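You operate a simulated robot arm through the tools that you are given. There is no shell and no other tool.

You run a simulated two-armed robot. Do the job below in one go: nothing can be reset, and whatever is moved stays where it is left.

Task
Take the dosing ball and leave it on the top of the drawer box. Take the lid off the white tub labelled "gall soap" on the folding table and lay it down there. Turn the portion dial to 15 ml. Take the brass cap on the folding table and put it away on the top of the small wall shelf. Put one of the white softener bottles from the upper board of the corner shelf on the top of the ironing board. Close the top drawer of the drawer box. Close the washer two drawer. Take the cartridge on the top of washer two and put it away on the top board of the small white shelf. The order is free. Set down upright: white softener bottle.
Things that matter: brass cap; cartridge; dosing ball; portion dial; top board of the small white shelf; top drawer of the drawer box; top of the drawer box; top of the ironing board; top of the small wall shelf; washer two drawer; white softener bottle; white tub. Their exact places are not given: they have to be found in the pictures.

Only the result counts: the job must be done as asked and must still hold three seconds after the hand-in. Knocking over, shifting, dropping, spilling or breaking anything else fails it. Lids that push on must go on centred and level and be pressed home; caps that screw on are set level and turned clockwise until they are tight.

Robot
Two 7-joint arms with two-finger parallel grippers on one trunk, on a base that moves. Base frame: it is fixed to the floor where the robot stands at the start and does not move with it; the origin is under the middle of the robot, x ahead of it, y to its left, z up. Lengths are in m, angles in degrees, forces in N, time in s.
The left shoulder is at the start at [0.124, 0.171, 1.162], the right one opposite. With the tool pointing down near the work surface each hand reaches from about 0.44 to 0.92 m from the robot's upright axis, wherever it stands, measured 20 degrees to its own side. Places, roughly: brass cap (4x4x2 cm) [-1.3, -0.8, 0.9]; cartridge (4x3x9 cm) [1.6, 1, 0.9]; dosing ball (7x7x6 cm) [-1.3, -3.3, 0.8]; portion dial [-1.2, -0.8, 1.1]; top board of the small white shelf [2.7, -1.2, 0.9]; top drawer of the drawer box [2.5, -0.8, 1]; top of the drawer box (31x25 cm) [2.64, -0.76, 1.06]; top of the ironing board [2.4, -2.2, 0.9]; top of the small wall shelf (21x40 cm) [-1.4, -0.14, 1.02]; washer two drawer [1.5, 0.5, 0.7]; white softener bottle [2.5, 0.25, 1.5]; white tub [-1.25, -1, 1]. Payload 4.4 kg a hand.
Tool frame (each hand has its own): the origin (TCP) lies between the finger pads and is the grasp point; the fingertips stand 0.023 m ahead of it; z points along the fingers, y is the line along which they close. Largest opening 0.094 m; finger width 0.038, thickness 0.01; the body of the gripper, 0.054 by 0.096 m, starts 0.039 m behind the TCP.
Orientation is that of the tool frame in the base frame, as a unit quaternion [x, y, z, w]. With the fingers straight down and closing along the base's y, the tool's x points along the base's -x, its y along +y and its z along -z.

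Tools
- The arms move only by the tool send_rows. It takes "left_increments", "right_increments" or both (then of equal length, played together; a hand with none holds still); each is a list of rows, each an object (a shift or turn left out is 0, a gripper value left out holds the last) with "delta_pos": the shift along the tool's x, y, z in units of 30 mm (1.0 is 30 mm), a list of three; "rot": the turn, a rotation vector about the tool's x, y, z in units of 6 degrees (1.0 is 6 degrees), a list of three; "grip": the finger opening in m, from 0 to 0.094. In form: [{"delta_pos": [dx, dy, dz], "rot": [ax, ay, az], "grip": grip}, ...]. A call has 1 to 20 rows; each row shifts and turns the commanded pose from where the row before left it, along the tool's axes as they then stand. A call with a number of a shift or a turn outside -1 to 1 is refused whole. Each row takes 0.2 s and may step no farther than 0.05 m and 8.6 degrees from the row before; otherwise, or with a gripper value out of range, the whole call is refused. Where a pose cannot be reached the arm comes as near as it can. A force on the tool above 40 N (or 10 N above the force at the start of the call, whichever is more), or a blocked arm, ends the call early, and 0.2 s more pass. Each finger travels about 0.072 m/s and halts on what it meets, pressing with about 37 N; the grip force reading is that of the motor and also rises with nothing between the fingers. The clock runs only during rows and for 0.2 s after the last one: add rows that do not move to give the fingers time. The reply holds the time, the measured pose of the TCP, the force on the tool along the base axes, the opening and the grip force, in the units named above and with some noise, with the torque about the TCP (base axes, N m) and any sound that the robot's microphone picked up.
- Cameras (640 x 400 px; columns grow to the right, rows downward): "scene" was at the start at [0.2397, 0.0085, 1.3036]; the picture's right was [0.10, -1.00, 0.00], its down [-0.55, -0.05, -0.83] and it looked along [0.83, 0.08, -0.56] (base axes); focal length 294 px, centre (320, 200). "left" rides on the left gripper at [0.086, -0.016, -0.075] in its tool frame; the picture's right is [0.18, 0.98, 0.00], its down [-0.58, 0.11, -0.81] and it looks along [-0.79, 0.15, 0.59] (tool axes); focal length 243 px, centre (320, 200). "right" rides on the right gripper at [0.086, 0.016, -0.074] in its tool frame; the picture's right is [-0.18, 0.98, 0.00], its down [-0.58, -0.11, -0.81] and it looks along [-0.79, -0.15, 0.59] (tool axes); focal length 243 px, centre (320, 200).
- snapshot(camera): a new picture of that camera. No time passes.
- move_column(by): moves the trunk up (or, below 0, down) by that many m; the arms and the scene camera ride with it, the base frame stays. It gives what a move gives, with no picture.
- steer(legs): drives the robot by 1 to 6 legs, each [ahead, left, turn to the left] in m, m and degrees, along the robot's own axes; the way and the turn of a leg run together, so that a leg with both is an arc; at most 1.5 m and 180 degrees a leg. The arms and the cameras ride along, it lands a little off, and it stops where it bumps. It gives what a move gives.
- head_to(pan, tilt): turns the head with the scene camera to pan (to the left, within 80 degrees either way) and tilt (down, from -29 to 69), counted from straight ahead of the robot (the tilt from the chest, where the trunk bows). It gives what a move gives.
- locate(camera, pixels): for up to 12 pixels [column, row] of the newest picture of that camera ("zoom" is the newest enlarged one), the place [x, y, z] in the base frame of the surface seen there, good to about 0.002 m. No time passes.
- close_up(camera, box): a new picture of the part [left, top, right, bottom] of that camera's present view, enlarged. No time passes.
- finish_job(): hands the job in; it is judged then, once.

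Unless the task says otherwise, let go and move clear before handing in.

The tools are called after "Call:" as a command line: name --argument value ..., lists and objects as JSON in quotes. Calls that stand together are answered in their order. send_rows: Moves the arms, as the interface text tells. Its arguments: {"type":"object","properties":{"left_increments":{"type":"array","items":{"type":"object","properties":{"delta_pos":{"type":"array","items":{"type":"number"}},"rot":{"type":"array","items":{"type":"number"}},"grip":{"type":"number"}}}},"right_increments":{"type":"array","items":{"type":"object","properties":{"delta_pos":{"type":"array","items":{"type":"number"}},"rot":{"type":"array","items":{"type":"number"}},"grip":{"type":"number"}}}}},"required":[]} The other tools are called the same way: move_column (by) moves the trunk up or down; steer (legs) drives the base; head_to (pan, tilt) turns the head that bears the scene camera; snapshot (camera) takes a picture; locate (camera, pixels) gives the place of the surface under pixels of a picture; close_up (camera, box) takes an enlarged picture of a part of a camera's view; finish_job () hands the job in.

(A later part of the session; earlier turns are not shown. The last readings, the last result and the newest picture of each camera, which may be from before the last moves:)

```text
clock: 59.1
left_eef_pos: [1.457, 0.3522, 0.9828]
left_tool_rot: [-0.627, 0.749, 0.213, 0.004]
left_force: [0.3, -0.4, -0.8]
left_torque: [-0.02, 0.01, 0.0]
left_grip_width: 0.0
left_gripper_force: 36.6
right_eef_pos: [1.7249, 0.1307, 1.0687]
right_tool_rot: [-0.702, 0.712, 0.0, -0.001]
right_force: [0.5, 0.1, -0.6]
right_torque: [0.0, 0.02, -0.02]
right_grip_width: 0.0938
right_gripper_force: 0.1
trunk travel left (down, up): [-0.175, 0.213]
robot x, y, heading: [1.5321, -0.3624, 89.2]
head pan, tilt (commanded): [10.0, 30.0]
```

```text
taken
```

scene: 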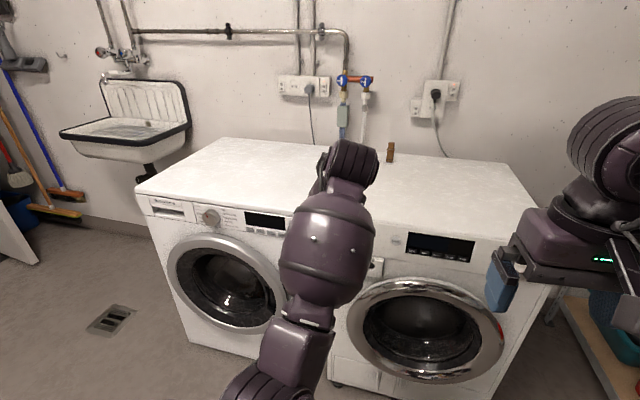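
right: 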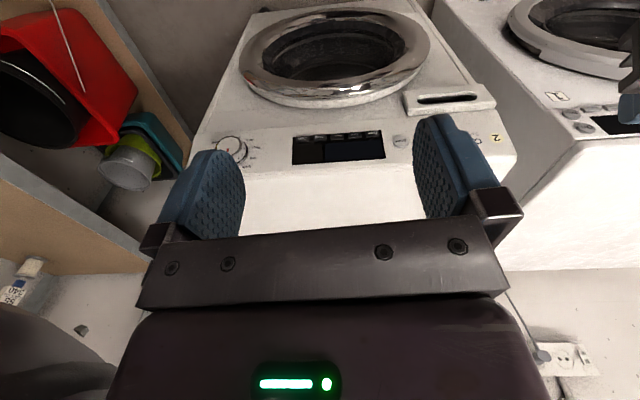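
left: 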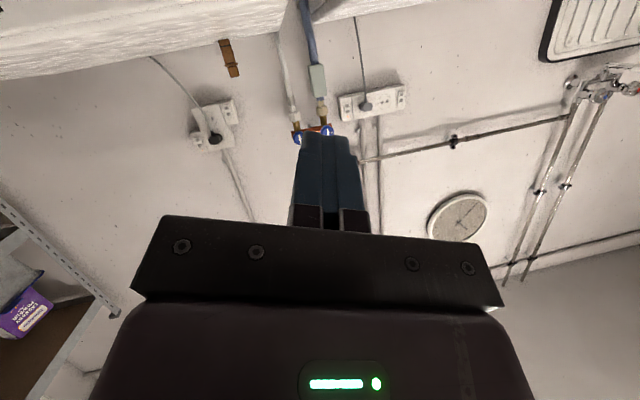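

The left elbow has swung inward in front of the chest. I move the hand outward to the left and up to let the elbow swing out again, then finish the turn.

Call:
send_rows --left_increments '[{"delta_pos": [0.21, 0.94, 0.26]}, {"delta_pos": [0.21, 0.94, 0.26]}, {"delta_pos": [0.21, 0.94, 0.26]}, {"delta_pos": [0.21, 0.94, 0.26]}, {"delta_pos": [0.21, 0.94, 0.26]}, {"delta_pos": [0.21, 0.94, 0.26]}, {"delta_pos": [0.21, 0.94, 0.26]}, {"delta_pos": [0.21, 0.94, 0.26]}, {"delta_pos": [-0.27, 0.31, -0.9]}, {"delta_pos": [-0.27, 0.31, -0.9]}, {"delta_pos": [-0.27, 0.31, -0.9]}, {"delta_pos": [-0.27, 0.31, -0.9]}]'

Call:
head_to --pan 40 --tilt 45

Call:
snapshot --camera "scene"

```text
clock: 61.5
left_eef_pos: [1.2673, 0.3622, 1.0938]
left_tool_rot: [-0.558, 0.778, 0.285, -0.035]
left_force: [-0.8, 0.0, -0.3]
left_torque: [-0.02, 0.0, 0.0]
left_grip_width: 0.0
left_gripper_force: 37.1
right_eef_pos: [1.7242, 0.129, 1.07]
right_tool_rot: [-0.702, 0.712, 0.0, 0.0]
right_force: [-0.5, -0.1, 0.4]
right_torque: [0.01, -0.05, -0.02]
right_grip_width: 0.0938
right_gripper_force: 0.1
trunk travel left (down, up): [-0.175, 0.213]
robot x, y, heading: [1.5317, -0.3665, 89.0]
head pan, tilt (commanded): [10.0, 30.0]
stopped in row 11 (left hand): the arm was blocked; the commanded pose is now the measured one
```

```text
clock: 62.4
left_eef_pos: [1.269, 0.3626, 1.0939]
left_tool_rot: [-0.558, 0.779, 0.285, -0.036]
left_force: [-0.6, -0.1, -0.2]
left_torque: [-0.02, 0.01, 0.0]
left_grip_width: 0.0
left_gripper_force: 36.9
right_eef_pos: [1.7241, 0.1291, 1.0686]
right_tool_rot: [-0.702, 0.712, 0.0, -0.001]
right_force: [-0.7, 0.0, -0.5]
right_torque: [0.01, 0.02, 0.0]
right_grip_width: 0.094
right_gripper_force: 0.1
trunk travel left (down, up): [-0.175, 0.213]
robot x, y, heading: [1.5326, -0.3637, 89.2]
head pan, tilt (commanded): [40.0, 45.0]
```

```text
taken
```

scene: 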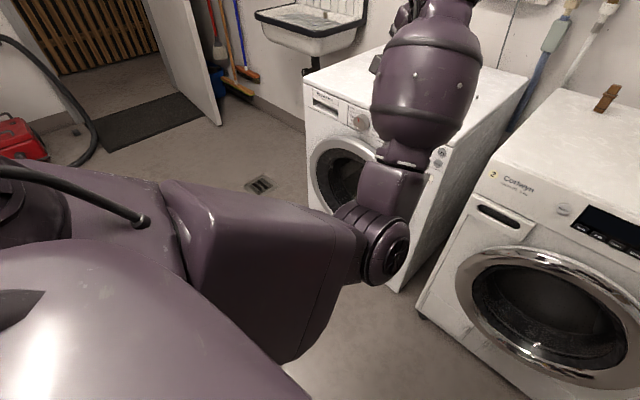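

The upper arm seems to lie across the chest, elbow low and inward, which limits the wrist. I go back down and level the hand, so that I can swing the elbow outward by rolling the tool with the arm stretched.

Call:
send_rows --left_increments '[{"delta_pos": [0.085, -0.757, 0.585]}, {"delta_pos": [0.085, -0.757, 0.585]}, {"delta_pos": [0.085, -0.757, 0.585]}, {"delta_pos": [0.085, -0.757, 0.585]}, {"delta_pos": [0.085, -0.757, 0.585]}, {"delta_pos": [0.085, -0.757, 0.585]}, {"delta_pos": [0.085, -0.757, 0.585]}, {"rot": [0.078, -0.857, -0.425]}, {"rot": [0.078, -0.857, -0.425]}, {"rot": [0.078, -0.857, -0.425]}, {"rot": [0.078, -0.857, -0.425]}, {"rot": [0.078, -0.857, -0.425]}, {"rot": [0.078, -0.857, -0.425]}, {"rot": [0.078, -0.857, -0.425]}, {"rot": [0.078, -0.857, -0.425]}, {"rot": [0.078, -0.857, -0.425]}, {"rot": [0.078, -0.857, -0.425]}, {"rot": [0.078, -0.857, -0.425]}, {"rot": [0.078, -0.857, -0.425]}, {"rot": [0.078, -0.857, -0.425]}]'

Call:
snapshot --camera "scene"

```text
clock: 66.6
left_eef_pos: [1.3524, 0.3623, 0.9088]
left_tool_rot: [-0.501, 0.502, 0.498, 0.499]
left_force: [-0.2, 0.4, -0.6]
left_torque: [0.01, -0.02, -0.05]
left_grip_width: 0.0002
left_gripper_force: 36.7
right_eef_pos: [1.7253, 0.1303, 1.0684]
right_tool_rot: [-0.702, 0.712, 0.0, 0.0]
right_force: [0.0, -0.1, -0.3]
right_torque: [-0.01, -0.01, 0.0]
right_grip_width: 0.0941
right_gripper_force: 0.0
trunk travel left (down, up): [-0.175, 0.213]
robot x, y, heading: [1.5314, -0.3624, 89.2]
head pan, tilt (commanded): [40.0, 45.0]
```

```text
taken
```

scene: 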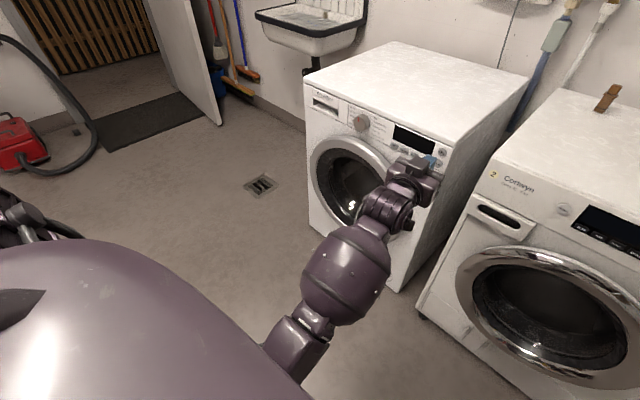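

The hand is level again with the elbow low. I roll the hand about its axis to make the elbow swing outward, then check.

Call:
send_rows --left_increments '[{"rot": [0, 0, 1]}, {"rot": [0, 0, 1]}, {"rot": [0, 0, 1]}, {"rot": [0, 0, 1]}, {"rot": [0, 0, 1]}, {"rot": [0, 0, 1]}, {"rot": [0, 0, 1]}, {"rot": [0, 0, 1]}, {"rot": [0, 0, 1]}, {"rot": [0, 0, 1]}, {"rot": [0, 0, 1]}, {"rot": [0, 0, 1]}, {"rot": [0, 0, 1]}, {"rot": [0, 0, 1]}, {"rot": [0, 0, 1]}]'

Call:
snapshot --camera "scene"

```text
clock: 69.8
left_eef_pos: [1.3532, 0.3617, 0.9098]
left_tool_rot: [0.001, 0.71, 0.704, -0.001]
left_force: [-0.2, 0.1, -0.2]
left_torque: [-0.01, 0.0, -0.03]
left_grip_width: 0.0001
left_gripper_force: 36.4
right_eef_pos: [1.7265, 0.1297, 1.0696]
right_tool_rot: [-0.702, 0.712, 0.0, 0.0]
right_force: [-0.7, 0.2, 0.1]
right_torque: [0.02, 0.01, -0.01]
right_grip_width: 0.094
right_gripper_force: 0.1
trunk travel left (down, up): [-0.175, 0.213]
robot x, y, heading: [1.5322, -0.3623, 89.3]
head pan, tilt (commanded): [40.0, 45.0]
```

```text
taken
```

scene: 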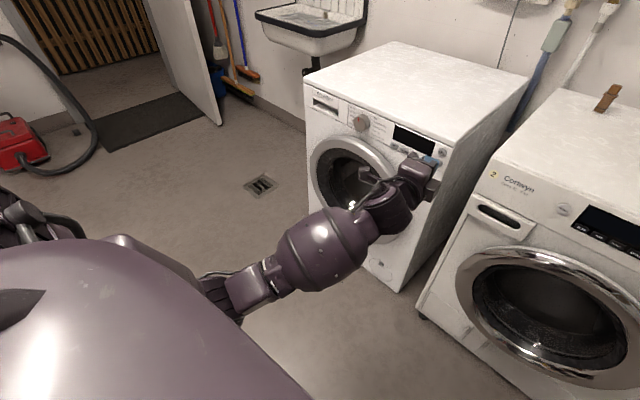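

The elbow has swung outward (px 230,300). Now I tip the hand down from this roll.

Call:
send_rows --left_increments '[{"rot": [1, 0, 0]}, {"rot": [1, 0, 0]}, {"rot": [1, 0, 0]}, {"rot": [1, 0, 0]}, {"rot": [1, 0, 0]}, {"rot": [1, 0, 0]}, {"rot": [1, 0, 0]}, {"rot": [1, 0, 0]}, {"rot": [1, 0, 0]}, {"rot": [1, 0, 0]}, {"rot": [1, 0, 0]}, {"rot": [1, 0, 0]}, {"rot": [1, 0, 0]}, {"rot": [1, 0, 0]}, {"rot": [1, 0, 0]}]'

Call:
snapshot --camera "scene"

```text
clock: 73.0
left_eef_pos: [1.3525, 0.3609, 0.9091]
left_tool_rot: [0.001, 1.0, -0.004, -0.001]
left_force: [-0.4, 0.3, -0.4]
left_torque: [0.0, 0.0, -0.02]
left_grip_width: 0.0
left_gripper_force: 36.5
right_eef_pos: [1.7247, 0.131, 1.0695]
right_tool_rot: [-0.702, 0.712, 0.0, 0.0]
right_force: [-0.9, -0.7, -0.5]
right_torque: [0.01, 0.03, -0.01]
right_grip_width: 0.094
right_gripper_force: 0.0
trunk travel left (down, up): [-0.175, 0.213]
robot x, y, heading: [1.5305, -0.3653, 89.2]
head pan, tilt (commanded): [40.0, 45.0]
```

```text
taken
```

scene: 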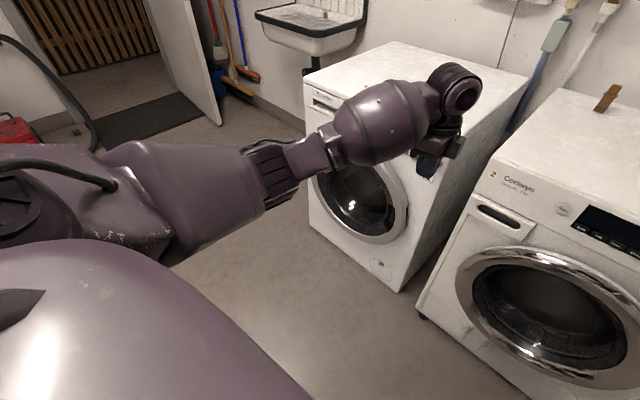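

The left hand points straight down with the elbow out. I turn it back to its normal yaw while raising it, and open it.

Call:
send_rows --left_increments '[{"delta_pos": [0, 0, -0.35], "rot": [0, 0, -1], "grip": 0.094}, {"delta_pos": [0, 0, -0.35], "rot": [0, 0, -1]}, {"delta_pos": [0, 0, -0.35], "rot": [0, 0, -1]}, {"delta_pos": [0, 0, -0.35], "rot": [0, 0, -1]}, {"delta_pos": [0, 0, -0.35], "rot": [0, 0, -1]}, {"delta_pos": [0, 0, -0.35], "rot": [0, 0, -1]}, {"delta_pos": [0, 0, -0.35], "rot": [0, 0, -1]}, {"delta_pos": [0, 0, -0.35], "rot": [0, 0, -1]}, {"delta_pos": [0, 0, -0.35], "rot": [0, 0, -1]}, {"delta_pos": [0, 0, -0.35], "rot": [0, 0, -1]}, {"delta_pos": [0, 0, -0.35], "rot": [0, 0, -1]}, {"delta_pos": [0, 0, -0.35], "rot": [0, 0, -1]}, {"delta_pos": [0, 0, -0.35], "rot": [0, 0, -1]}, {"delta_pos": [0, 0, -0.35], "rot": [0, 0, -1]}, {"delta_pos": [0, 0, -0.35], "rot": [0, 0, -1]}]'

Call:
snapshot --camera "scene"

```text
clock: 76.2
left_eef_pos: [1.3522, 0.3616, 1.0684]
left_tool_rot: [0.708, -0.707, 0.001, 0.002]
left_force: [0.5, 0.0, -0.4]
left_torque: [0.02, 0.02, 0.02]
left_grip_width: 0.094
left_gripper_force: 0.2
right_eef_pos: [1.7244, 0.1297, 1.0691]
right_tool_rot: [-0.702, 0.712, -0.001, 0.0]
right_force: [0.4, -0.3, -0.2]
right_torque: [0.01, -0.02, 0.03]
right_grip_width: 0.0942
right_gripper_force: 0.0
trunk travel left (down, up): [-0.175, 0.213]
robot x, y, heading: [1.5305, -0.3624, 89.1]
head pan, tilt (commanded): [40.0, 45.0]
```

```text
taken
```

scene: 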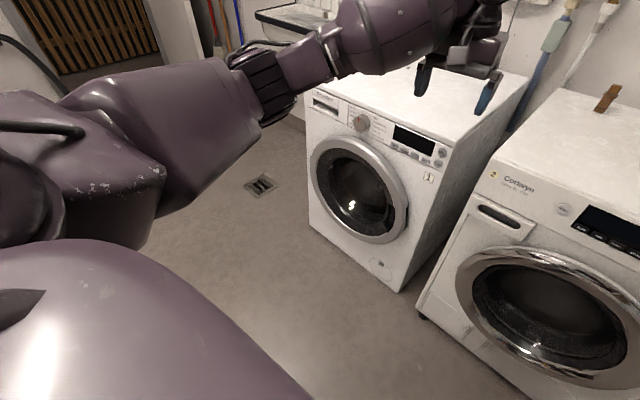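

The left arm is in a good posture again. I drive so that the cartridge comes within reach of the right hand, still well clear of the washer fronts.

Call:
send_rows --left_increments '[{"delta_pos": [1, 0, 0]}, {"delta_pos": [1, 0, 0]}, {"delta_pos": [1, 0, 0]}, {"delta_pos": [1, 0, 0]}, {"delta_pos": [1, 0, 0]}, {"delta_pos": [1, 0, 0]}]'

Call:
steer --legs '[[0, 0.17, 0.6], [0.3, 0, 0]]'

Call:
head_to --pan -10 --tilt 35

Call:
snapshot --camera "scene"

```text
clock: 77.6
left_eef_pos: [1.352, 0.1812, 1.0676]
left_tool_rot: [0.708, -0.707, 0.002, 0.002]
left_force: [0.6, 0.0, 0.1]
left_torque: [-0.01, 0.0, -0.03]
left_grip_width: 0.0939
left_gripper_force: 0.0
right_eef_pos: [1.7253, 0.1287, 1.0678]
right_tool_rot: [-0.702, 0.712, 0.0, 0.001]
right_force: [0.0, -0.4, 0.2]
right_torque: [-0.03, -0.03, 0.01]
right_grip_width: 0.0939
right_gripper_force: 0.1
trunk travel left (down, up): [-0.175, 0.213]
robot x, y, heading: [1.5304, -0.3626, 89.4]
head pan, tilt (commanded): [40.0, 45.0]
```

```text
clock: 81.4
left_eef_pos: [1.1727, 0.478, 1.0665]
left_tool_rot: [0.713, -0.701, 0.0, 0.003]
left_force: [0.0, 0.2, 0.1]
left_torque: [-0.03, 0.01, -0.01]
left_grip_width: 0.094
left_gripper_force: 0.1
right_eef_pos: [1.548, 0.4318, 1.0691]
right_tool_rot: [0.708, -0.706, 0.0, 0.0]
right_force: [-0.6, -0.5, -0.2]
right_torque: [-0.01, -0.01, 0.0]
right_grip_width: 0.0937
right_gripper_force: 0.0
trunk travel left (down, up): [-0.175, 0.213]
robot x, y, heading: [1.363, -0.0654, 90.2]
head pan, tilt (commanded): [40.0, 45.0]
```

```text
clock: 82.6
left_eef_pos: [1.1728, 0.4782, 1.0681]
left_tool_rot: [0.713, -0.701, 0.001, 0.002]
left_force: [-0.7, 0.4, 0.7]
left_torque: [-0.02, 0.01, 0.0]
left_grip_width: 0.0939
left_gripper_force: 0.0
right_eef_pos: [1.5465, 0.4322, 1.0683]
right_tool_rot: [0.708, -0.706, 0.0, 0.0]
right_force: [-0.6, 0.4, 0.1]
right_torque: [0.01, 0.03, 0.01]
right_grip_width: 0.0942
right_gripper_force: 0.0
trunk travel left (down, up): [-0.175, 0.213]
robot x, y, heading: [1.3649, -0.0638, 90.3]
head pan, tilt (commanded): [-10.0, 35.0]
```

```text
taken
```

scene: 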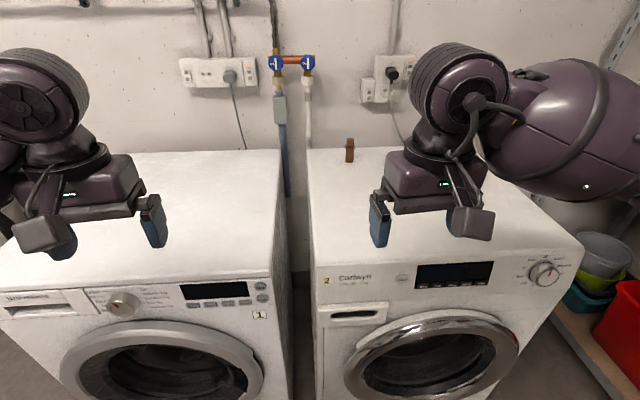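

Call:
close_up --camera "scene" --box '[320, 125, 384, 165]'

Call:
locate --camera "zoom" --pixels '[[270, 160], [320, 160], [345, 165], [300, 215], [270, 270], [300, 300], [330, 300], [345, 250], [300, 355], [305, 180], [290, 135]]'

```text
10.00 times, centred on (352, 145) of scene
```

zoom: 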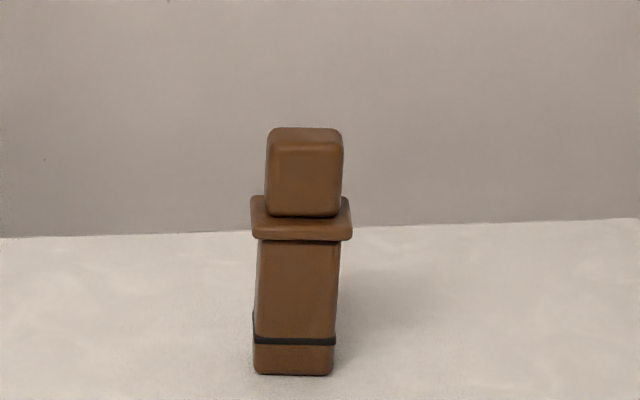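

```text
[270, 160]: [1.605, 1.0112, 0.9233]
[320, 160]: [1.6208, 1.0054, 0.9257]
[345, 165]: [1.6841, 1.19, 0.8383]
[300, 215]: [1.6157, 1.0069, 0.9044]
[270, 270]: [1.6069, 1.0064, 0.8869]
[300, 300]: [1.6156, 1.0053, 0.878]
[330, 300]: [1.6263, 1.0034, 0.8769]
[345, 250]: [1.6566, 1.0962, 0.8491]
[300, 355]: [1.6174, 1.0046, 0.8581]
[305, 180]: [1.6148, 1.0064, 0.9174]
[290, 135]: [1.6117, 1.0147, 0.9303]
```

The cartridge's head block is ~25 mm wide at (1.615, ~1.018), z 0.905–0.935. Before going nearer to the washers I look down at my side to judge the size of the base.

Call:
head_to --pan 80 --tilt 69

Call:
snapshot --camera "scene"

Call:
head_to --pan 45 --tilt 69

Call:
snapshot --camera "scene"

```text
clock: 84.2
left_eef_pos: [1.1728, 0.478, 1.0667]
left_tool_rot: [0.712, -0.702, 0.001, 0.002]
left_force: [-0.4, -0.4, -0.4]
left_torque: [-0.01, 0.0, 0.03]
left_grip_width: 0.0942
left_gripper_force: 0.1
right_eef_pos: [1.547, 0.4312, 1.068]
right_tool_rot: [0.709, -0.705, 0.0, 0.0]
right_force: [0.5, -0.1, -0.2]
right_torque: [0.01, 0.01, -0.03]
right_grip_width: 0.0939
right_gripper_force: 0.1
trunk travel left (down, up): [-0.175, 0.213]
robot x, y, heading: [1.3633, -0.0666, 90.5]
head pan, tilt (commanded): [80.0, 68.8]
```

```text
taken
```

scene: 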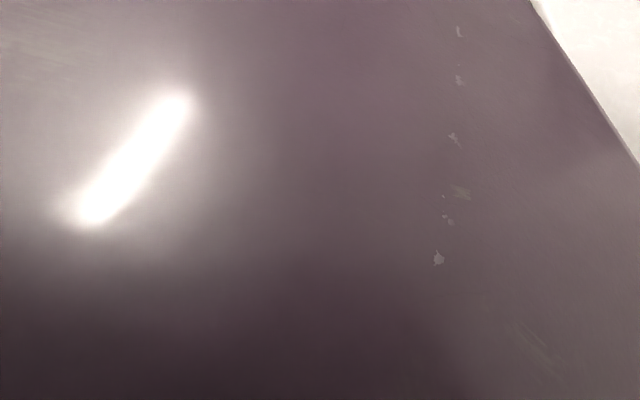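

```text
clock: 85.2
left_eef_pos: [1.1742, 0.4781, 1.0673]
left_tool_rot: [0.713, -0.701, 0.002, 0.003]
left_force: [-0.3, 0.2, -0.5]
left_torque: [0.01, 0.01, 0.02]
left_grip_width: 0.0939
left_gripper_force: 0.0
right_eef_pos: [1.5466, 0.4321, 1.0689]
right_tool_rot: [0.708, -0.706, 0.0, 0.001]
right_force: [-0.7, 0.0, -0.3]
right_torque: [0.01, 0.0, 0.01]
right_grip_width: 0.0938
right_gripper_force: 0.0
trunk travel left (down, up): [-0.175, 0.213]
robot x, y, heading: [1.3634, -0.0613, 90.1]
head pan, tilt (commanded): [45.0, 68.8]
```

```text
taken
```

scene: 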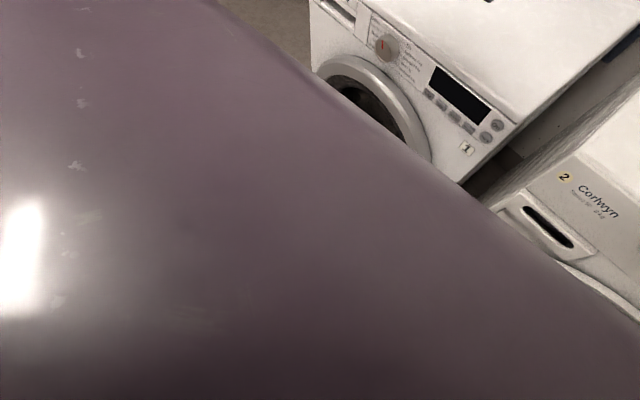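

The base is hidden by the chest, so I will approach in small steps and watch for a bump.

Call:
steer --legs '[[0.1, 0, 0]]'

Call:
head_to --pan -15 --tilt 40

Call:
steer --legs '[[0.06, 0, 0]]'

```text
clock: 86.4
left_eef_pos: [1.1727, 0.5777, 1.067]
left_tool_rot: [0.712, -0.702, 0.001, 0.002]
left_force: [-0.4, 1.2, -0.3]
left_torque: [-0.03, 0.0, 0.02]
left_grip_width: 0.0939
left_gripper_force: 0.1
right_eef_pos: [1.5467, 0.5305, 1.0678]
right_tool_rot: [0.708, -0.706, 0.0, 0.001]
right_force: [-0.3, 0.7, 0.4]
right_torque: [0.01, -0.01, -0.01]
right_grip_width: 0.0938
right_gripper_force: 0.0
trunk travel left (down, up): [-0.175, 0.213]
robot x, y, heading: [1.3616, 0.0304, 90.1]
head pan, tilt (commanded): [45.0, 68.8]
```

```text
clock: 87.7
left_eef_pos: [1.1735, 0.5769, 1.0672]
left_tool_rot: [0.712, -0.702, 0.0, 0.003]
left_force: [1.0, 0.2, -0.3]
left_torque: [0.0, 0.01, 0.01]
left_grip_width: 0.0938
left_gripper_force: 0.2
right_eef_pos: [1.5464, 0.5296, 1.0694]
right_tool_rot: [0.708, -0.706, -0.001, 0.0]
right_force: [-0.4, 0.4, 0.2]
right_torque: [0.0, -0.02, -0.02]
right_grip_width: 0.0939
right_gripper_force: 0.0
trunk travel left (down, up): [-0.175, 0.213]
robot x, y, heading: [1.3606, 0.0323, 90.5]
head pan, tilt (commanded): [-15.0, 40.0]
```

```text
clock: 88.7
left_eef_pos: [1.1731, 0.6373, 1.0668]
left_tool_rot: [0.712, -0.702, 0.002, 0.003]
left_force: [0.7, -0.4, -0.8]
left_torque: [-0.02, 0.01, 0.01]
left_grip_width: 0.094
left_gripper_force: 0.0
right_eef_pos: [1.5455, 0.5916, 1.0684]
right_tool_rot: [0.708, -0.706, 0.0, -0.001]
right_force: [0.2, 0.7, 0.1]
right_torque: [-0.07, 0.02, 0.0]
right_grip_width: 0.0939
right_gripper_force: 0.0
trunk travel left (down, up): [-0.175, 0.213]
robot x, y, heading: [1.3611, 0.0935, 90.3]
head pan, tilt (commanded): [-15.0, 40.0]
```

No bump at y=0.094. I tilt the right hand 30° forward and reach toward the cartridge, staying above it.

Call:
send_rows --right_increments '[{"rot": [0, -1, 0], "grip": 0.06}, {"rot": [0, -1, 0]}, {"rot": [0, -1, 0]}, {"rot": [0, -1, 0]}, {"rot": [0, -1, 0]}, {"delta_pos": [-0.8, -0.18, 0.46]}, {"delta_pos": [-0.8, -0.18, 0.46]}, {"delta_pos": [-0.8, -0.18, 0.46]}, {"delta_pos": [-0.8, -0.18, 0.46]}, {"delta_pos": [-0.8, -0.18, 0.46]}, {"delta_pos": [-0.8, -0.18, 0.46]}, {"delta_pos": [-0.8, -0.18, 0.46]}, {"delta_pos": [-0.8, -0.18, 0.46]}, {"delta_pos": [-0.8, -0.18, 0.46]}, {"delta_pos": [-0.8, -0.18, 0.46]}, {"delta_pos": [-0.8, -0.18, 0.46]}, {"delta_pos": [-0.8, -0.18, 0.46]}, {"delta_pos": [-0.8, -0.18, 0.46]}, {}]'

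Call:
snapshot --camera "right"

Call:
snapshot --camera "scene"

```text
clock: 92.7
left_eef_pos: [1.1741, 0.6373, 1.0678]
left_tool_rot: [0.713, -0.701, 0.001, 0.003]
left_force: [0.3, 1.0, 0.7]
left_torque: [0.0, 0.02, 0.05]
left_grip_width: 0.094
left_gripper_force: 0.1
right_eef_pos: [1.6163, 0.9565, 1.0701]
right_tool_rot: [0.684, -0.682, -0.183, -0.183]
right_force: [1.2, -0.4, 0.6]
right_torque: [0.02, 0.03, 0.02]
right_grip_width: 0.0599
right_gripper_force: 0.0
right hand out of reach, approached as far as the arm can: row 5
trunk travel left (down, up): [-0.175, 0.213]
robot x, y, heading: [1.3589, 0.0929, 90.1]
head pan, tilt (commanded): [-15.0, 40.0]
```

```text
taken
```

right: 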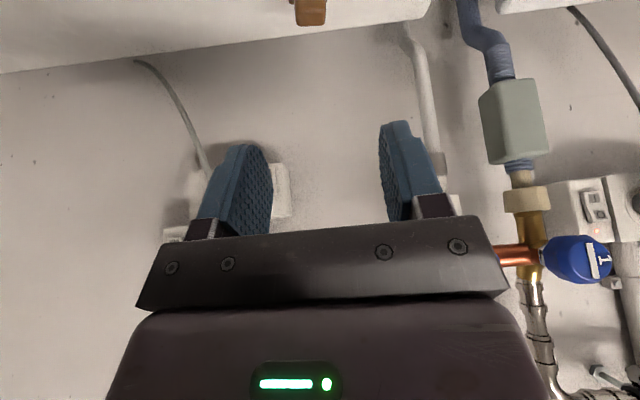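

```text
taken
```

scene: 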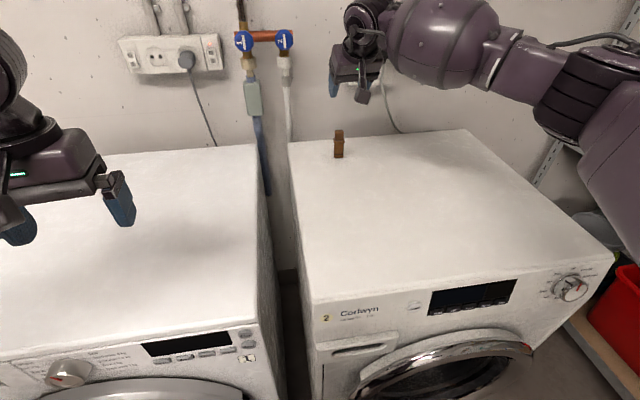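

The right hand hovers at (1.616,0.957,1.070), and the cartridge is at px (339,145). I measure it again from this nearer view.

Call:
close_up --camera "scene" --box '[307, 123, 371, 163]'

Call:
locate --camera "zoom" --pixels '[[290, 75], [320, 75], [350, 75], [320, 90], [320, 120], [280, 150], [360, 165], [320, 170], [320, 300], [290, 130], [350, 130]]'

```text
10.00 times, centred on (339, 143) of scene
```

zoom: 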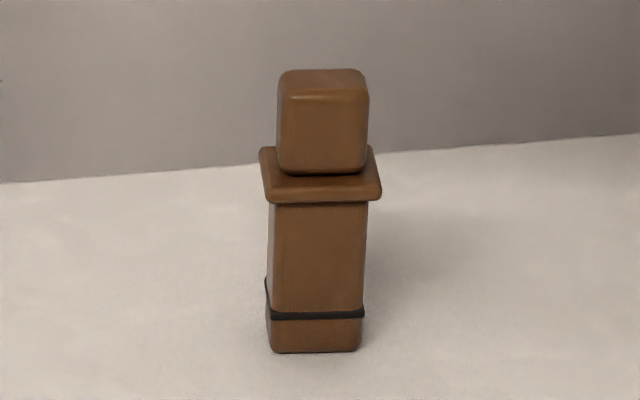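

```text
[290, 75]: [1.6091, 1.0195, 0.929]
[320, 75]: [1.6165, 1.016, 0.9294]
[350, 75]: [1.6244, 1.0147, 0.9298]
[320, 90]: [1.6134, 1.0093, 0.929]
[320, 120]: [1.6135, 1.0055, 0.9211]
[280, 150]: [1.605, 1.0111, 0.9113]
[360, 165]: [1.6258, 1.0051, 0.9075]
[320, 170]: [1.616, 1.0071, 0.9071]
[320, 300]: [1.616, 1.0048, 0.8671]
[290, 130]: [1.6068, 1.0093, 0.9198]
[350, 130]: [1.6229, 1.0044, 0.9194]
```

The head block spans x 1.604–1.627, y≈1.005–1.025, z 0.906–0.930. I nudge the base 4 cm nearer, lessen the tilt to 18° and then check the hand's position.

Call:
steer --legs '[[0.04, 0, 0]]'

Call:
send_rows --right_increments '[{"rot": [0, 1, 0]}, {"rot": [0, 1, 0]}, {}]'

Call:
snapshot --camera "scene"

```text
clock: 93.5
left_eef_pos: [1.1741, 0.6788, 1.067]
left_tool_rot: [0.712, -0.702, 0.001, 0.003]
left_force: [0.3, 0.3, -0.6]
left_torque: [-0.04, 0.03, -0.03]
left_grip_width: 0.0939
left_gripper_force: 0.0
right_eef_pos: [1.6174, 0.998, 1.0698]
right_tool_rot: [0.684, -0.682, -0.183, -0.182]
right_force: [0.4, 0.2, -0.3]
right_torque: [-0.03, -0.02, 0.0]
right_grip_width: 0.06
right_gripper_force: 0.0
trunk travel left (down, up): [-0.175, 0.213]
robot x, y, heading: [1.3628, 0.1337, 90.0]
head pan, tilt (commanded): [-15.0, 40.0]
```

```text
clock: 94.3
left_eef_pos: [1.174, 0.6775, 1.066]
left_tool_rot: [0.712, -0.703, 0.001, 0.002]
left_force: [0.5, 0.7, -0.4]
left_torque: [-0.01, 0.0, 0.0]
left_grip_width: 0.094
left_gripper_force: 0.1
right_eef_pos: [1.6163, 0.9965, 1.0693]
right_tool_rot: [0.699, -0.698, -0.11, -0.109]
right_force: [0.4, 0.0, -0.5]
right_torque: [-0.02, 0.0, -0.01]
right_grip_width: 0.0598
right_gripper_force: 0.1
trunk travel left (down, up): [-0.175, 0.213]
robot x, y, heading: [1.362, 0.1365, 90.2]
head pan, tilt (commanded): [-15.0, 40.0]
```

```text
taken
```

scene: 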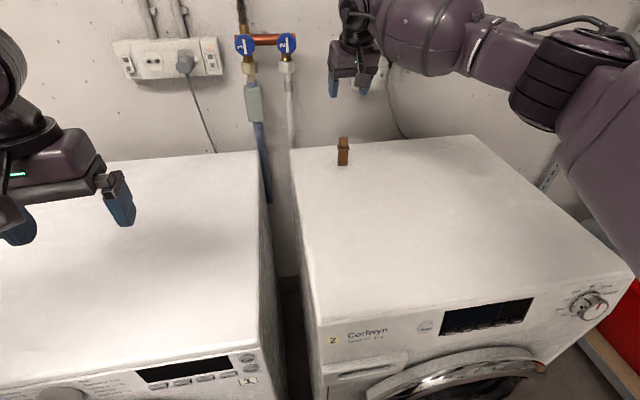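

The hand is at (1.616,0.997,1.069), tilted 18°. I lower it onto the head block to z≈0.936 with the fingers open 60 mm.

Call:
send_rows --right_increments '[{"delta_pos": [0.182, 0, 0.873]}, {"delta_pos": [0.182, 0, 0.873]}, {"delta_pos": [0.182, 0, 0.873]}, {"delta_pos": [0.182, 0, 0.873]}, {"delta_pos": [0.182, 0, 0.873]}, {}]'

Call:
close_up --camera "scene" --box '[300, 100, 396, 160]'

Call:
snapshot --camera "right"

```text
clock: 95.7
left_eef_pos: [1.1733, 0.676, 1.0675]
left_tool_rot: [0.713, -0.701, 0.001, 0.002]
left_force: [-0.8, -0.2, 0.8]
left_torque: [0.01, -0.01, -0.01]
left_grip_width: 0.0939
left_gripper_force: 0.0
right_eef_pos: [1.6185, 1.0112, 0.9352]
right_tool_rot: [0.699, -0.698, -0.112, -0.112]
right_force: [0.6, -1.0, 0.0]
right_torque: [0.02, 0.0, 0.01]
right_grip_width: 0.0601
right_gripper_force: 0.0
trunk travel left (down, up): [-0.175, 0.213]
robot x, y, heading: [1.3615, 0.135, 89.8]
head pan, tilt (commanded): [-15.0, 40.0]
```

```text
6.67 times, centred on (348, 130) of scene
```

zoom: 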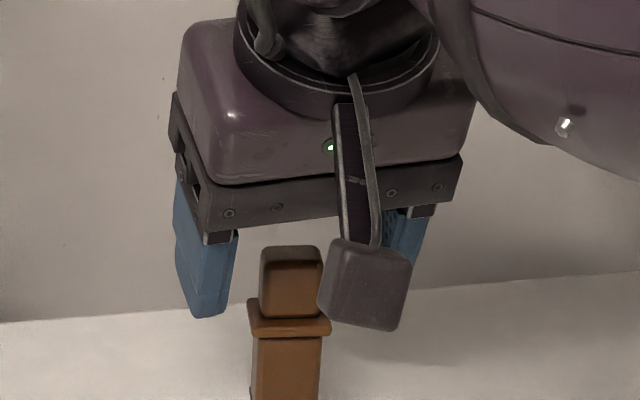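

```text
taken
```

right: 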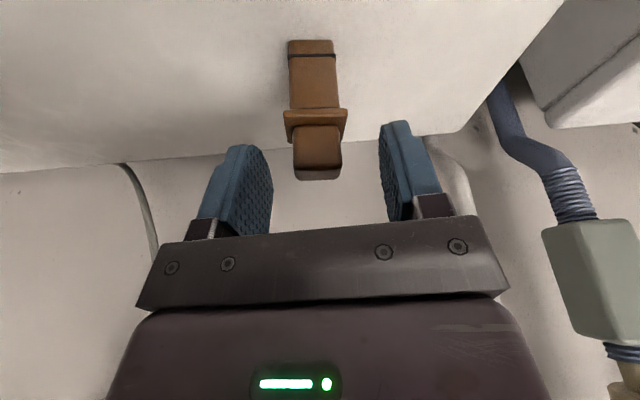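

The head block sits between the fingertips (right camera px 317,150). I close the fingers.

Call:
send_rows --right_increments '[{"grip": 0.03}, {"grip": 0.01}, {"grip": 0.0}, {}, {}, {}]'

Call:
close_up --camera "scene" --box '[300, 100, 396, 160]'

Call:
snapshot --camera "right"

```text
clock: 97.1
left_eef_pos: [1.1725, 0.6773, 1.0669]
left_tool_rot: [0.712, -0.702, 0.001, 0.002]
left_force: [0.1, -0.6, 0.4]
left_torque: [0.02, 0.0, -0.03]
left_grip_width: 0.0939
left_gripper_force: 0.0
right_eef_pos: [1.6185, 1.0106, 0.9359]
right_tool_rot: [0.699, -0.698, -0.11, -0.11]
right_force: [0.6, 0.1, -0.1]
right_torque: [0.01, -0.07, 0.01]
right_grip_width: 0.0232
right_gripper_force: 37.4
trunk travel left (down, up): [-0.175, 0.213]
robot x, y, heading: [1.3604, 0.1331, 90.4]
head pan, tilt (commanded): [-15.0, 40.0]
```

```text
6.67 times, centred on (348, 130) of scene
```

zoom: 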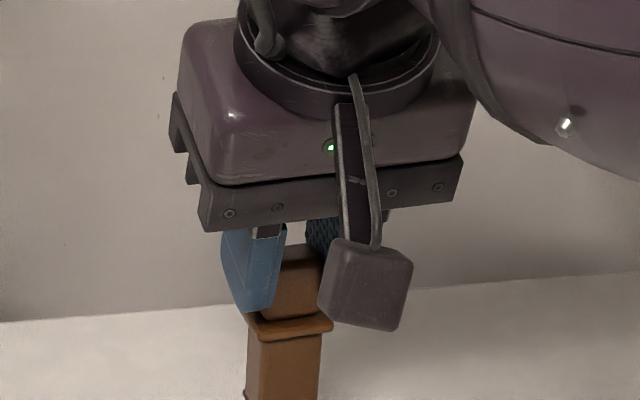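

```text
taken
```

right: 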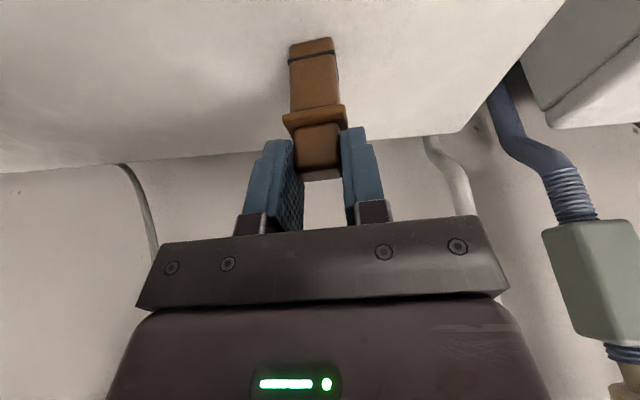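

The head block is gripped (width 0.0232, 37 N). I lift it 14 cm and check.

Call:
send_rows --right_increments '[{"delta_pos": [-0.15, 0, -0.44]}, {"delta_pos": [-0.29, 0, -0.885]}, {"delta_pos": [-0.29, 0, -0.885]}, {"delta_pos": [-0.29, 0, -0.885]}, {"delta_pos": [-0.29, 0, -0.885]}, {}]'

Call:
snapshot --camera "scene"

Call:
snapshot --camera "right"

```text
clock: 98.5
left_eef_pos: [1.1739, 0.6785, 1.0663]
left_tool_rot: [0.712, -0.702, 0.002, 0.003]
left_force: [-0.5, -0.1, -0.8]
left_torque: [-0.03, -0.02, -0.01]
left_grip_width: 0.0938
left_gripper_force: 0.0
right_eef_pos: [1.6166, 1.0123, 1.063]
right_tool_rot: [0.699, -0.698, -0.111, -0.111]
right_force: [0.0, -0.2, -1.0]
right_torque: [-0.02, 0.02, 0.02]
right_grip_width: 0.0229
right_gripper_force: 37.2
trunk travel left (down, up): [-0.175, 0.213]
robot x, y, heading: [1.3608, 0.1361, 90.0]
head pan, tilt (commanded): [-15.0, 40.0]
```

```text
taken
```

scene: 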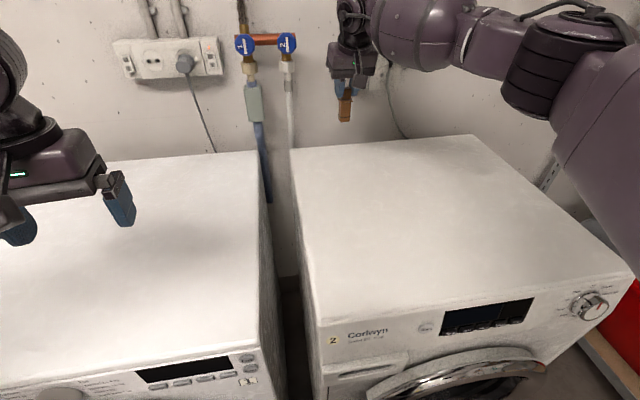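

```text
taken
```

right: 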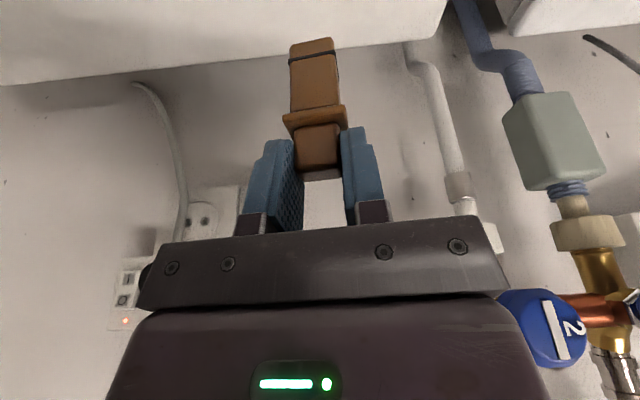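

The cartridge is held firmly. I back the base away from the washers, then pull the right hand in before turning to the small white shelf.

Call:
steer --legs '[[-0.6, 0, 0]]'

Call:
send_rows --right_increments '[{"delta_pos": [0.95, 0, -0.3]}, {"delta_pos": [0.95, 0, -0.3]}, {"delta_pos": [0.95, 0, -0.3]}, {"delta_pos": [0.95, 0, -0.3]}, {"delta_pos": [0.95, 0, -0.3]}, {"delta_pos": [0.95, 0, -0.3]}, {"delta_pos": [0.95, 0, -0.3]}, {"delta_pos": [0.95, 0, -0.3]}, {"rot": [0, 1, 0]}, {"rot": [0, 1, 0]}, {"rot": [0, 1, 0]}]'

Call:
steer --legs '[[0, 0, -90]]'

Call:
head_to --pan 0 --tilt 25

Call:
snapshot --camera "scene"

```text
clock: 101.9
left_eef_pos: [1.1747, 0.0868, 1.0668]
left_tool_rot: [0.711, -0.703, 0.0, 0.002]
left_force: [0.5, 0.1, 0.4]
left_torque: [0.0, 0.0, -0.03]
left_grip_width: 0.0936
left_gripper_force: 0.1
right_eef_pos: [1.6189, 0.4182, 1.0634]
right_tool_rot: [-0.698, 0.699, 0.11, 0.11]
right_force: [0.9, 1.2, -0.4]
right_torque: [0.0, -0.01, -0.02]
right_grip_width: 0.023
right_gripper_force: 37.0
trunk travel left (down, up): [-0.175, 0.213]
robot x, y, heading: [1.357, -0.4526, 89.8]
head pan, tilt (commanded): [-15.0, 40.0]
```

```text
clock: 104.3
left_eef_pos: [1.1754, 0.0863, 1.0674]
left_tool_rot: [0.711, -0.703, 0.0, 0.003]
left_force: [-0.1, -0.3, 0.2]
left_torque: [0.01, 0.03, -0.01]
left_grip_width: 0.0942
left_gripper_force: 0.0
right_eef_pos: [1.6195, 0.1813, 1.0618]
right_tool_rot: [-0.707, 0.707, -0.001, 0.0]
right_force: [-0.1, 0.6, -0.8]
right_torque: [0.0, -0.01, 0.02]
right_grip_width: 0.0231
right_gripper_force: 37.4
trunk travel left (down, up): [-0.175, 0.213]
robot x, y, heading: [1.3606, -0.4567, 89.7]
head pan, tilt (commanded): [-15.0, 40.0]
```

```text
clock: 108.5
left_eef_pos: [1.9071, -0.2809, 1.0676]
left_tool_rot: [0.003, 1.0, 0.001, -0.002]
left_force: [0.4, 0.1, -0.5]
left_torque: [0.0, 0.01, -0.01]
left_grip_width: 0.094
left_gripper_force: 0.2
right_eef_pos: [1.9941, -0.7264, 1.062]
right_tool_rot: [0.008, 1.0, 0.0, 0.0]
right_force: [0.3, -0.5, -1.3]
right_torque: [-0.02, -0.04, -0.01]
right_grip_width: 0.0231
right_gripper_force: 36.6
trunk travel left (down, up): [-0.175, 0.213]
robot x, y, heading: [1.3606, -0.4577, -1.1]
head pan, tilt (commanded): [-15.0, 40.0]
```

```text
clock: 109.3
left_eef_pos: [1.9073, -0.2807, 1.0669]
left_tool_rot: [0.002, 1.0, 0.001, -0.003]
left_force: [-0.5, 0.4, -0.6]
left_torque: [-0.02, -0.01, 0.02]
left_grip_width: 0.0939
left_gripper_force: 0.0
right_eef_pos: [1.9945, -0.7265, 1.0619]
right_tool_rot: [0.009, 1.0, 0.001, 0.001]
right_force: [-0.5, 0.0, -0.4]
right_torque: [0.05, 0.0, 0.01]
right_grip_width: 0.0229
right_gripper_force: 36.2
trunk travel left (down, up): [-0.175, 0.213]
robot x, y, heading: [1.3605, -0.4568, -1.1]
head pan, tilt (commanded): [0.0, 25.0]
```

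```text
taken
```

scene: 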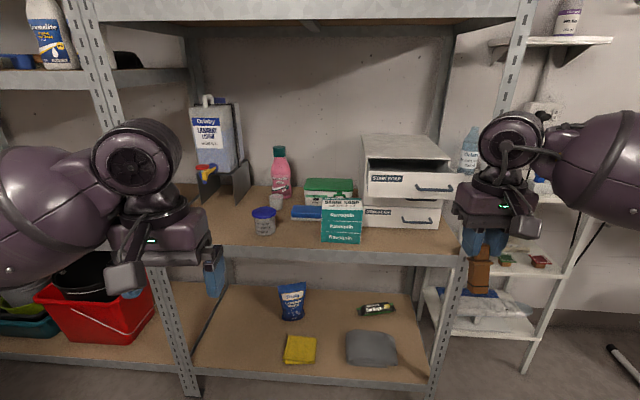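

I see the drawer box (px 410,180) and the small white shelf to its right (px 520,200). I drive right and a little ahead to face the white shelf.

Call:
steer --legs '[[0, -0.5, 1.1], [0.2, 0, 0]]'

Call:
head_to --pan -15 --tilt 30

Call:
snapshot --camera "scene"

```text
clock: 115.5
left_eef_pos: [2.0975, -0.7729, 1.0675]
left_tool_rot: [-0.008, 1.0, 0.001, -0.003]
left_force: [0.3, -1.2, 0.1]
left_torque: [-0.04, -0.01, 0.02]
left_grip_width: 0.0941
left_gripper_force: 0.0
right_eef_pos: [2.1936, -1.2176, 1.0625]
right_tool_rot: [-0.001, 1.0, 0.0, 0.0]
right_force: [-0.5, 0.6, -0.8]
right_torque: [0.02, 0.02, 0.01]
right_grip_width: 0.023
right_gripper_force: 36.7
trunk travel left (down, up): [-0.175, 0.213]
robot x, y, heading: [1.5512, -0.9635, 0.0]
head pan, tilt (commanded): [0.0, 25.0]
```

```text
clock: 116.2
left_eef_pos: [2.0969, -0.7738, 1.0678]
left_tool_rot: [-0.008, 1.0, 0.001, -0.003]
left_force: [0.2, 0.4, 0.7]
left_torque: [-0.01, 0.04, 0.02]
left_grip_width: 0.0938
left_gripper_force: 0.0
right_eef_pos: [2.1937, -1.218, 1.062]
right_tool_rot: [-0.002, 1.0, 0.0, 0.0]
right_force: [-0.2, 0.2, 0.2]
right_torque: [0.0, -0.02, 0.0]
right_grip_width: 0.023
right_gripper_force: 37.1
trunk travel left (down, up): [-0.175, 0.213]
robot x, y, heading: [1.5543, -0.9604, 0.5]
head pan, tilt (commanded): [-15.0, 30.0]
```

```text
taken
```

scene: 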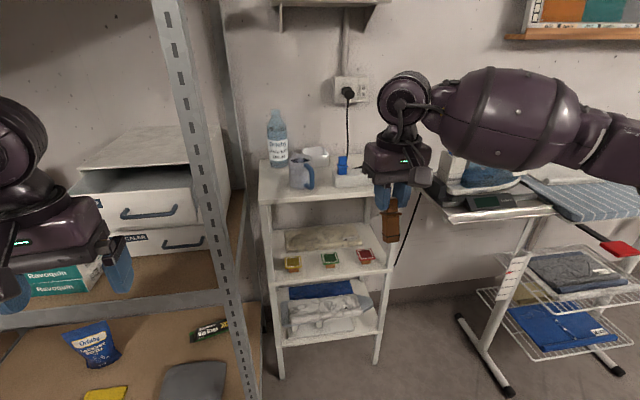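

The white shelf's top (px 258–390, rows 160–205) bears a bottle, a jug and a device. I zoom in to find a free spot.

Call:
close_up --camera "scene" --box '[240, 100, 400, 200]'

Call:
locate --camera "zoom" --pixels '[[90, 390], [150, 370], [250, 375], [350, 370], [450, 370], [500, 340], [400, 360], [250, 350], [380, 330], [470, 330], [90, 330], [110, 290]]'

```text
4.00 times, centred on (320, 150) of scene
```

zoom: 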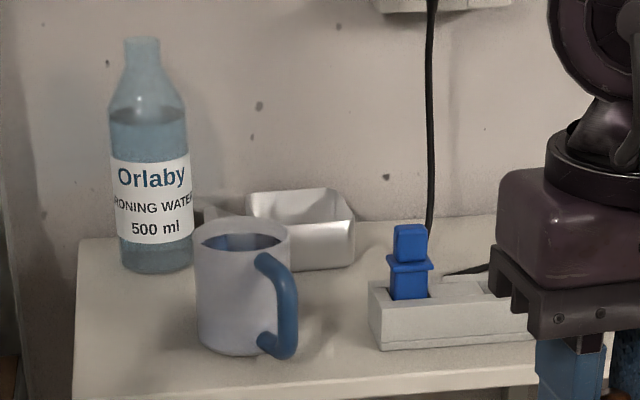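

```text
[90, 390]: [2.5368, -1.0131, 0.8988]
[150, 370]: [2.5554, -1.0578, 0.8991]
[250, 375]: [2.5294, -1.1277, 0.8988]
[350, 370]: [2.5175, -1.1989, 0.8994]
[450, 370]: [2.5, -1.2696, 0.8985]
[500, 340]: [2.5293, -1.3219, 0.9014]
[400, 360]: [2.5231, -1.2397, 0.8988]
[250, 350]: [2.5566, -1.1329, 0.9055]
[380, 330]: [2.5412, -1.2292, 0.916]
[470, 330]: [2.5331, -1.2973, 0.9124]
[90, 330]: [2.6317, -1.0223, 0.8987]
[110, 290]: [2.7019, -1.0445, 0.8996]
```

The board's top is at z≈0.899, and the left part (zoom px 80–190, rows 280–390) is free. I locate the jug, bottle and rack post to fix the spot.

Call:
locate --camera "zoom" --pixels '[[205, 330], [215, 345], [198, 260], [122, 255], [150, 268], [185, 255], [240, 235], [78, 395], [85, 240], [160, 320]]'

Call:
locate --camera "scene" --pixels '[[195, 130], [208, 180], [218, 220], [240, 200], [258, 200], [232, 170], [260, 210]]'

```text
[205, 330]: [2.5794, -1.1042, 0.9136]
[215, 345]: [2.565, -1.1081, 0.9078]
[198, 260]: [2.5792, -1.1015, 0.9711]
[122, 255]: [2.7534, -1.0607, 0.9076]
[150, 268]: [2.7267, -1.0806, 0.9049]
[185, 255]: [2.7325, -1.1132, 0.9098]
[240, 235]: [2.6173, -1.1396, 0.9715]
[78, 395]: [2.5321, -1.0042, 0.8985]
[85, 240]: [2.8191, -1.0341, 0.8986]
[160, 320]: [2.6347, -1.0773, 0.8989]
```

```text
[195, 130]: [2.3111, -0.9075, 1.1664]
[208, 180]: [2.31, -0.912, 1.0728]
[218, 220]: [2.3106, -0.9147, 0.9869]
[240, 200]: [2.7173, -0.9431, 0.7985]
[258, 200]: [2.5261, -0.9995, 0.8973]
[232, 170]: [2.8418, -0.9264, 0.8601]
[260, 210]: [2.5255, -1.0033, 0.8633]
```

A free spot lies at about (2.60,−1.045), between the board's left edge (y −1.00) and the jug (y −1.10). I pull the left hand back and up so it stays clear of the rack, then drive 0.22 m ahead.

Call:
send_rows --left_increments '[{"delta_pos": [0.6, 0, -1]}, {"delta_pos": [0.6, 0, -1]}, {"delta_pos": [0.6, 0, -1]}, {"delta_pos": [0.6, 0, -1]}, {"delta_pos": [0.6, 0, -1]}, {"delta_pos": [0.6, 0, -0.5]}, {}]'

Call:
steer --legs '[[0.22, 0, 0]]'

Call:
snapshot --camera "scene"

```text
clock: 117.8
left_eef_pos: [1.9916, -0.7738, 1.2319]
left_tool_rot: [-0.009, 1.0, 0.001, -0.003]
left_force: [-0.4, 0.4, -0.1]
left_torque: [0.01, 0.04, 0.0]
left_grip_width: 0.094
left_gripper_force: 0.0
right_eef_pos: [2.1935, -1.2185, 1.0616]
right_tool_rot: [-0.002, 1.0, 0.001, 0.0]
right_force: [0.6, -0.3, -0.4]
right_torque: [0.0, 0.01, 0.03]
right_grip_width: 0.0231
right_gripper_force: 36.9
trunk travel left (down, up): [-0.175, 0.213]
robot x, y, heading: [1.5561, -0.9652, 0.3]
head pan, tilt (commanded): [-15.0, 30.0]
```

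```text
clock: 119.5
left_eef_pos: [2.2095, -0.7749, 1.2318]
left_tool_rot: [-0.008, 1.0, 0.001, -0.002]
left_force: [-0.4, -0.3, -0.3]
left_torque: [0.02, 0.01, -0.04]
left_grip_width: 0.0941
left_gripper_force: 0.1
right_eef_pos: [2.4119, -1.2164, 1.0623]
right_tool_rot: [-0.002, 1.0, 0.0, 0.0]
right_force: [-0.6, -0.5, -0.4]
right_torque: [0.0, 0.01, 0.01]
right_grip_width: 0.0229
right_gripper_force: 37.2
trunk travel left (down, up): [-0.175, 0.213]
robot x, y, heading: [1.7725, -0.9604, -0.0]
head pan, tilt (commanded): [-15.0, 30.0]
```

```text
taken
```

scene: 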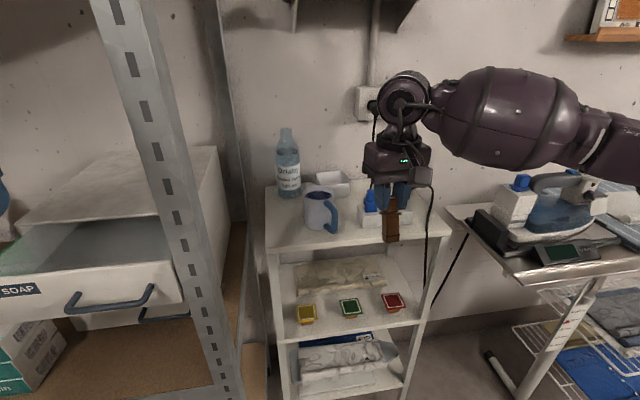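

The hand is before the shelf at (2.412,−1.216). I move it left to y≈−1.045 and then forward over the free spot.

Call:
send_rows --right_increments '[{"delta_pos": [0, 0.95, 0]}, {"delta_pos": [0, 0.95, 0]}, {"delta_pos": [0, 0.95, 0]}, {"delta_pos": [0, 0.95, 0]}, {"delta_pos": [0, 0.95, 0]}, {"delta_pos": [0, 0.95, 0]}, {"delta_pos": [-0.9, 0, 0]}, {"delta_pos": [-0.9, 0, 0]}, {"delta_pos": [-0.9, 0, 0]}, {"delta_pos": [-0.9, 0, 0]}, {"delta_pos": [-0.9, 0, 0]}, {"delta_pos": [-0.9, 0, 0]}, {"delta_pos": [-0.9, 0, 0]}, {}]'

Call:
snapshot --camera "scene"

Call:
snapshot --camera "right"

```text
clock: 122.5
left_eef_pos: [2.2096, -0.775, 1.2326]
left_tool_rot: [-0.009, 1.0, 0.001, -0.002]
left_force: [0.2, 0.3, -0.2]
left_torque: [0.01, 0.02, 0.0]
left_grip_width: 0.0941
left_gripper_force: 0.0
right_eef_pos: [2.6022, -1.048, 1.064]
right_tool_rot: [-0.001, 1.0, 0.001, 0.002]
right_force: [-0.9, -0.9, -0.5]
right_torque: [0.0, -0.04, 0.01]
right_grip_width: 0.0229
right_gripper_force: 36.9
trunk travel left (down, up): [-0.175, 0.213]
robot x, y, heading: [1.7766, -0.9629, -0.1]
head pan, tilt (commanded): [-15.0, 30.0]
```

```text
taken
```

scene: 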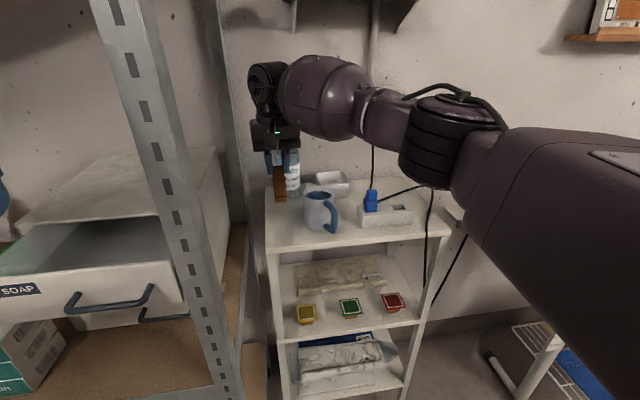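

```text
taken
```

right: 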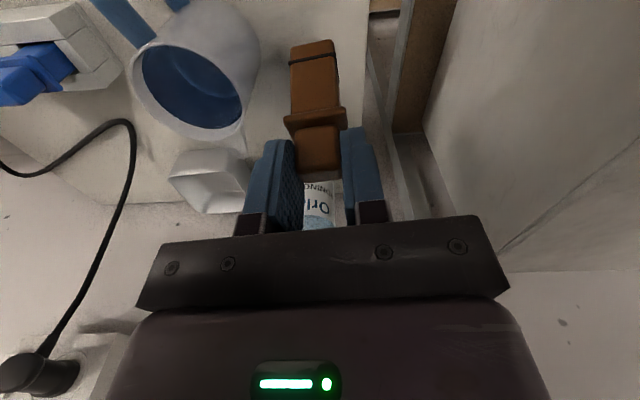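

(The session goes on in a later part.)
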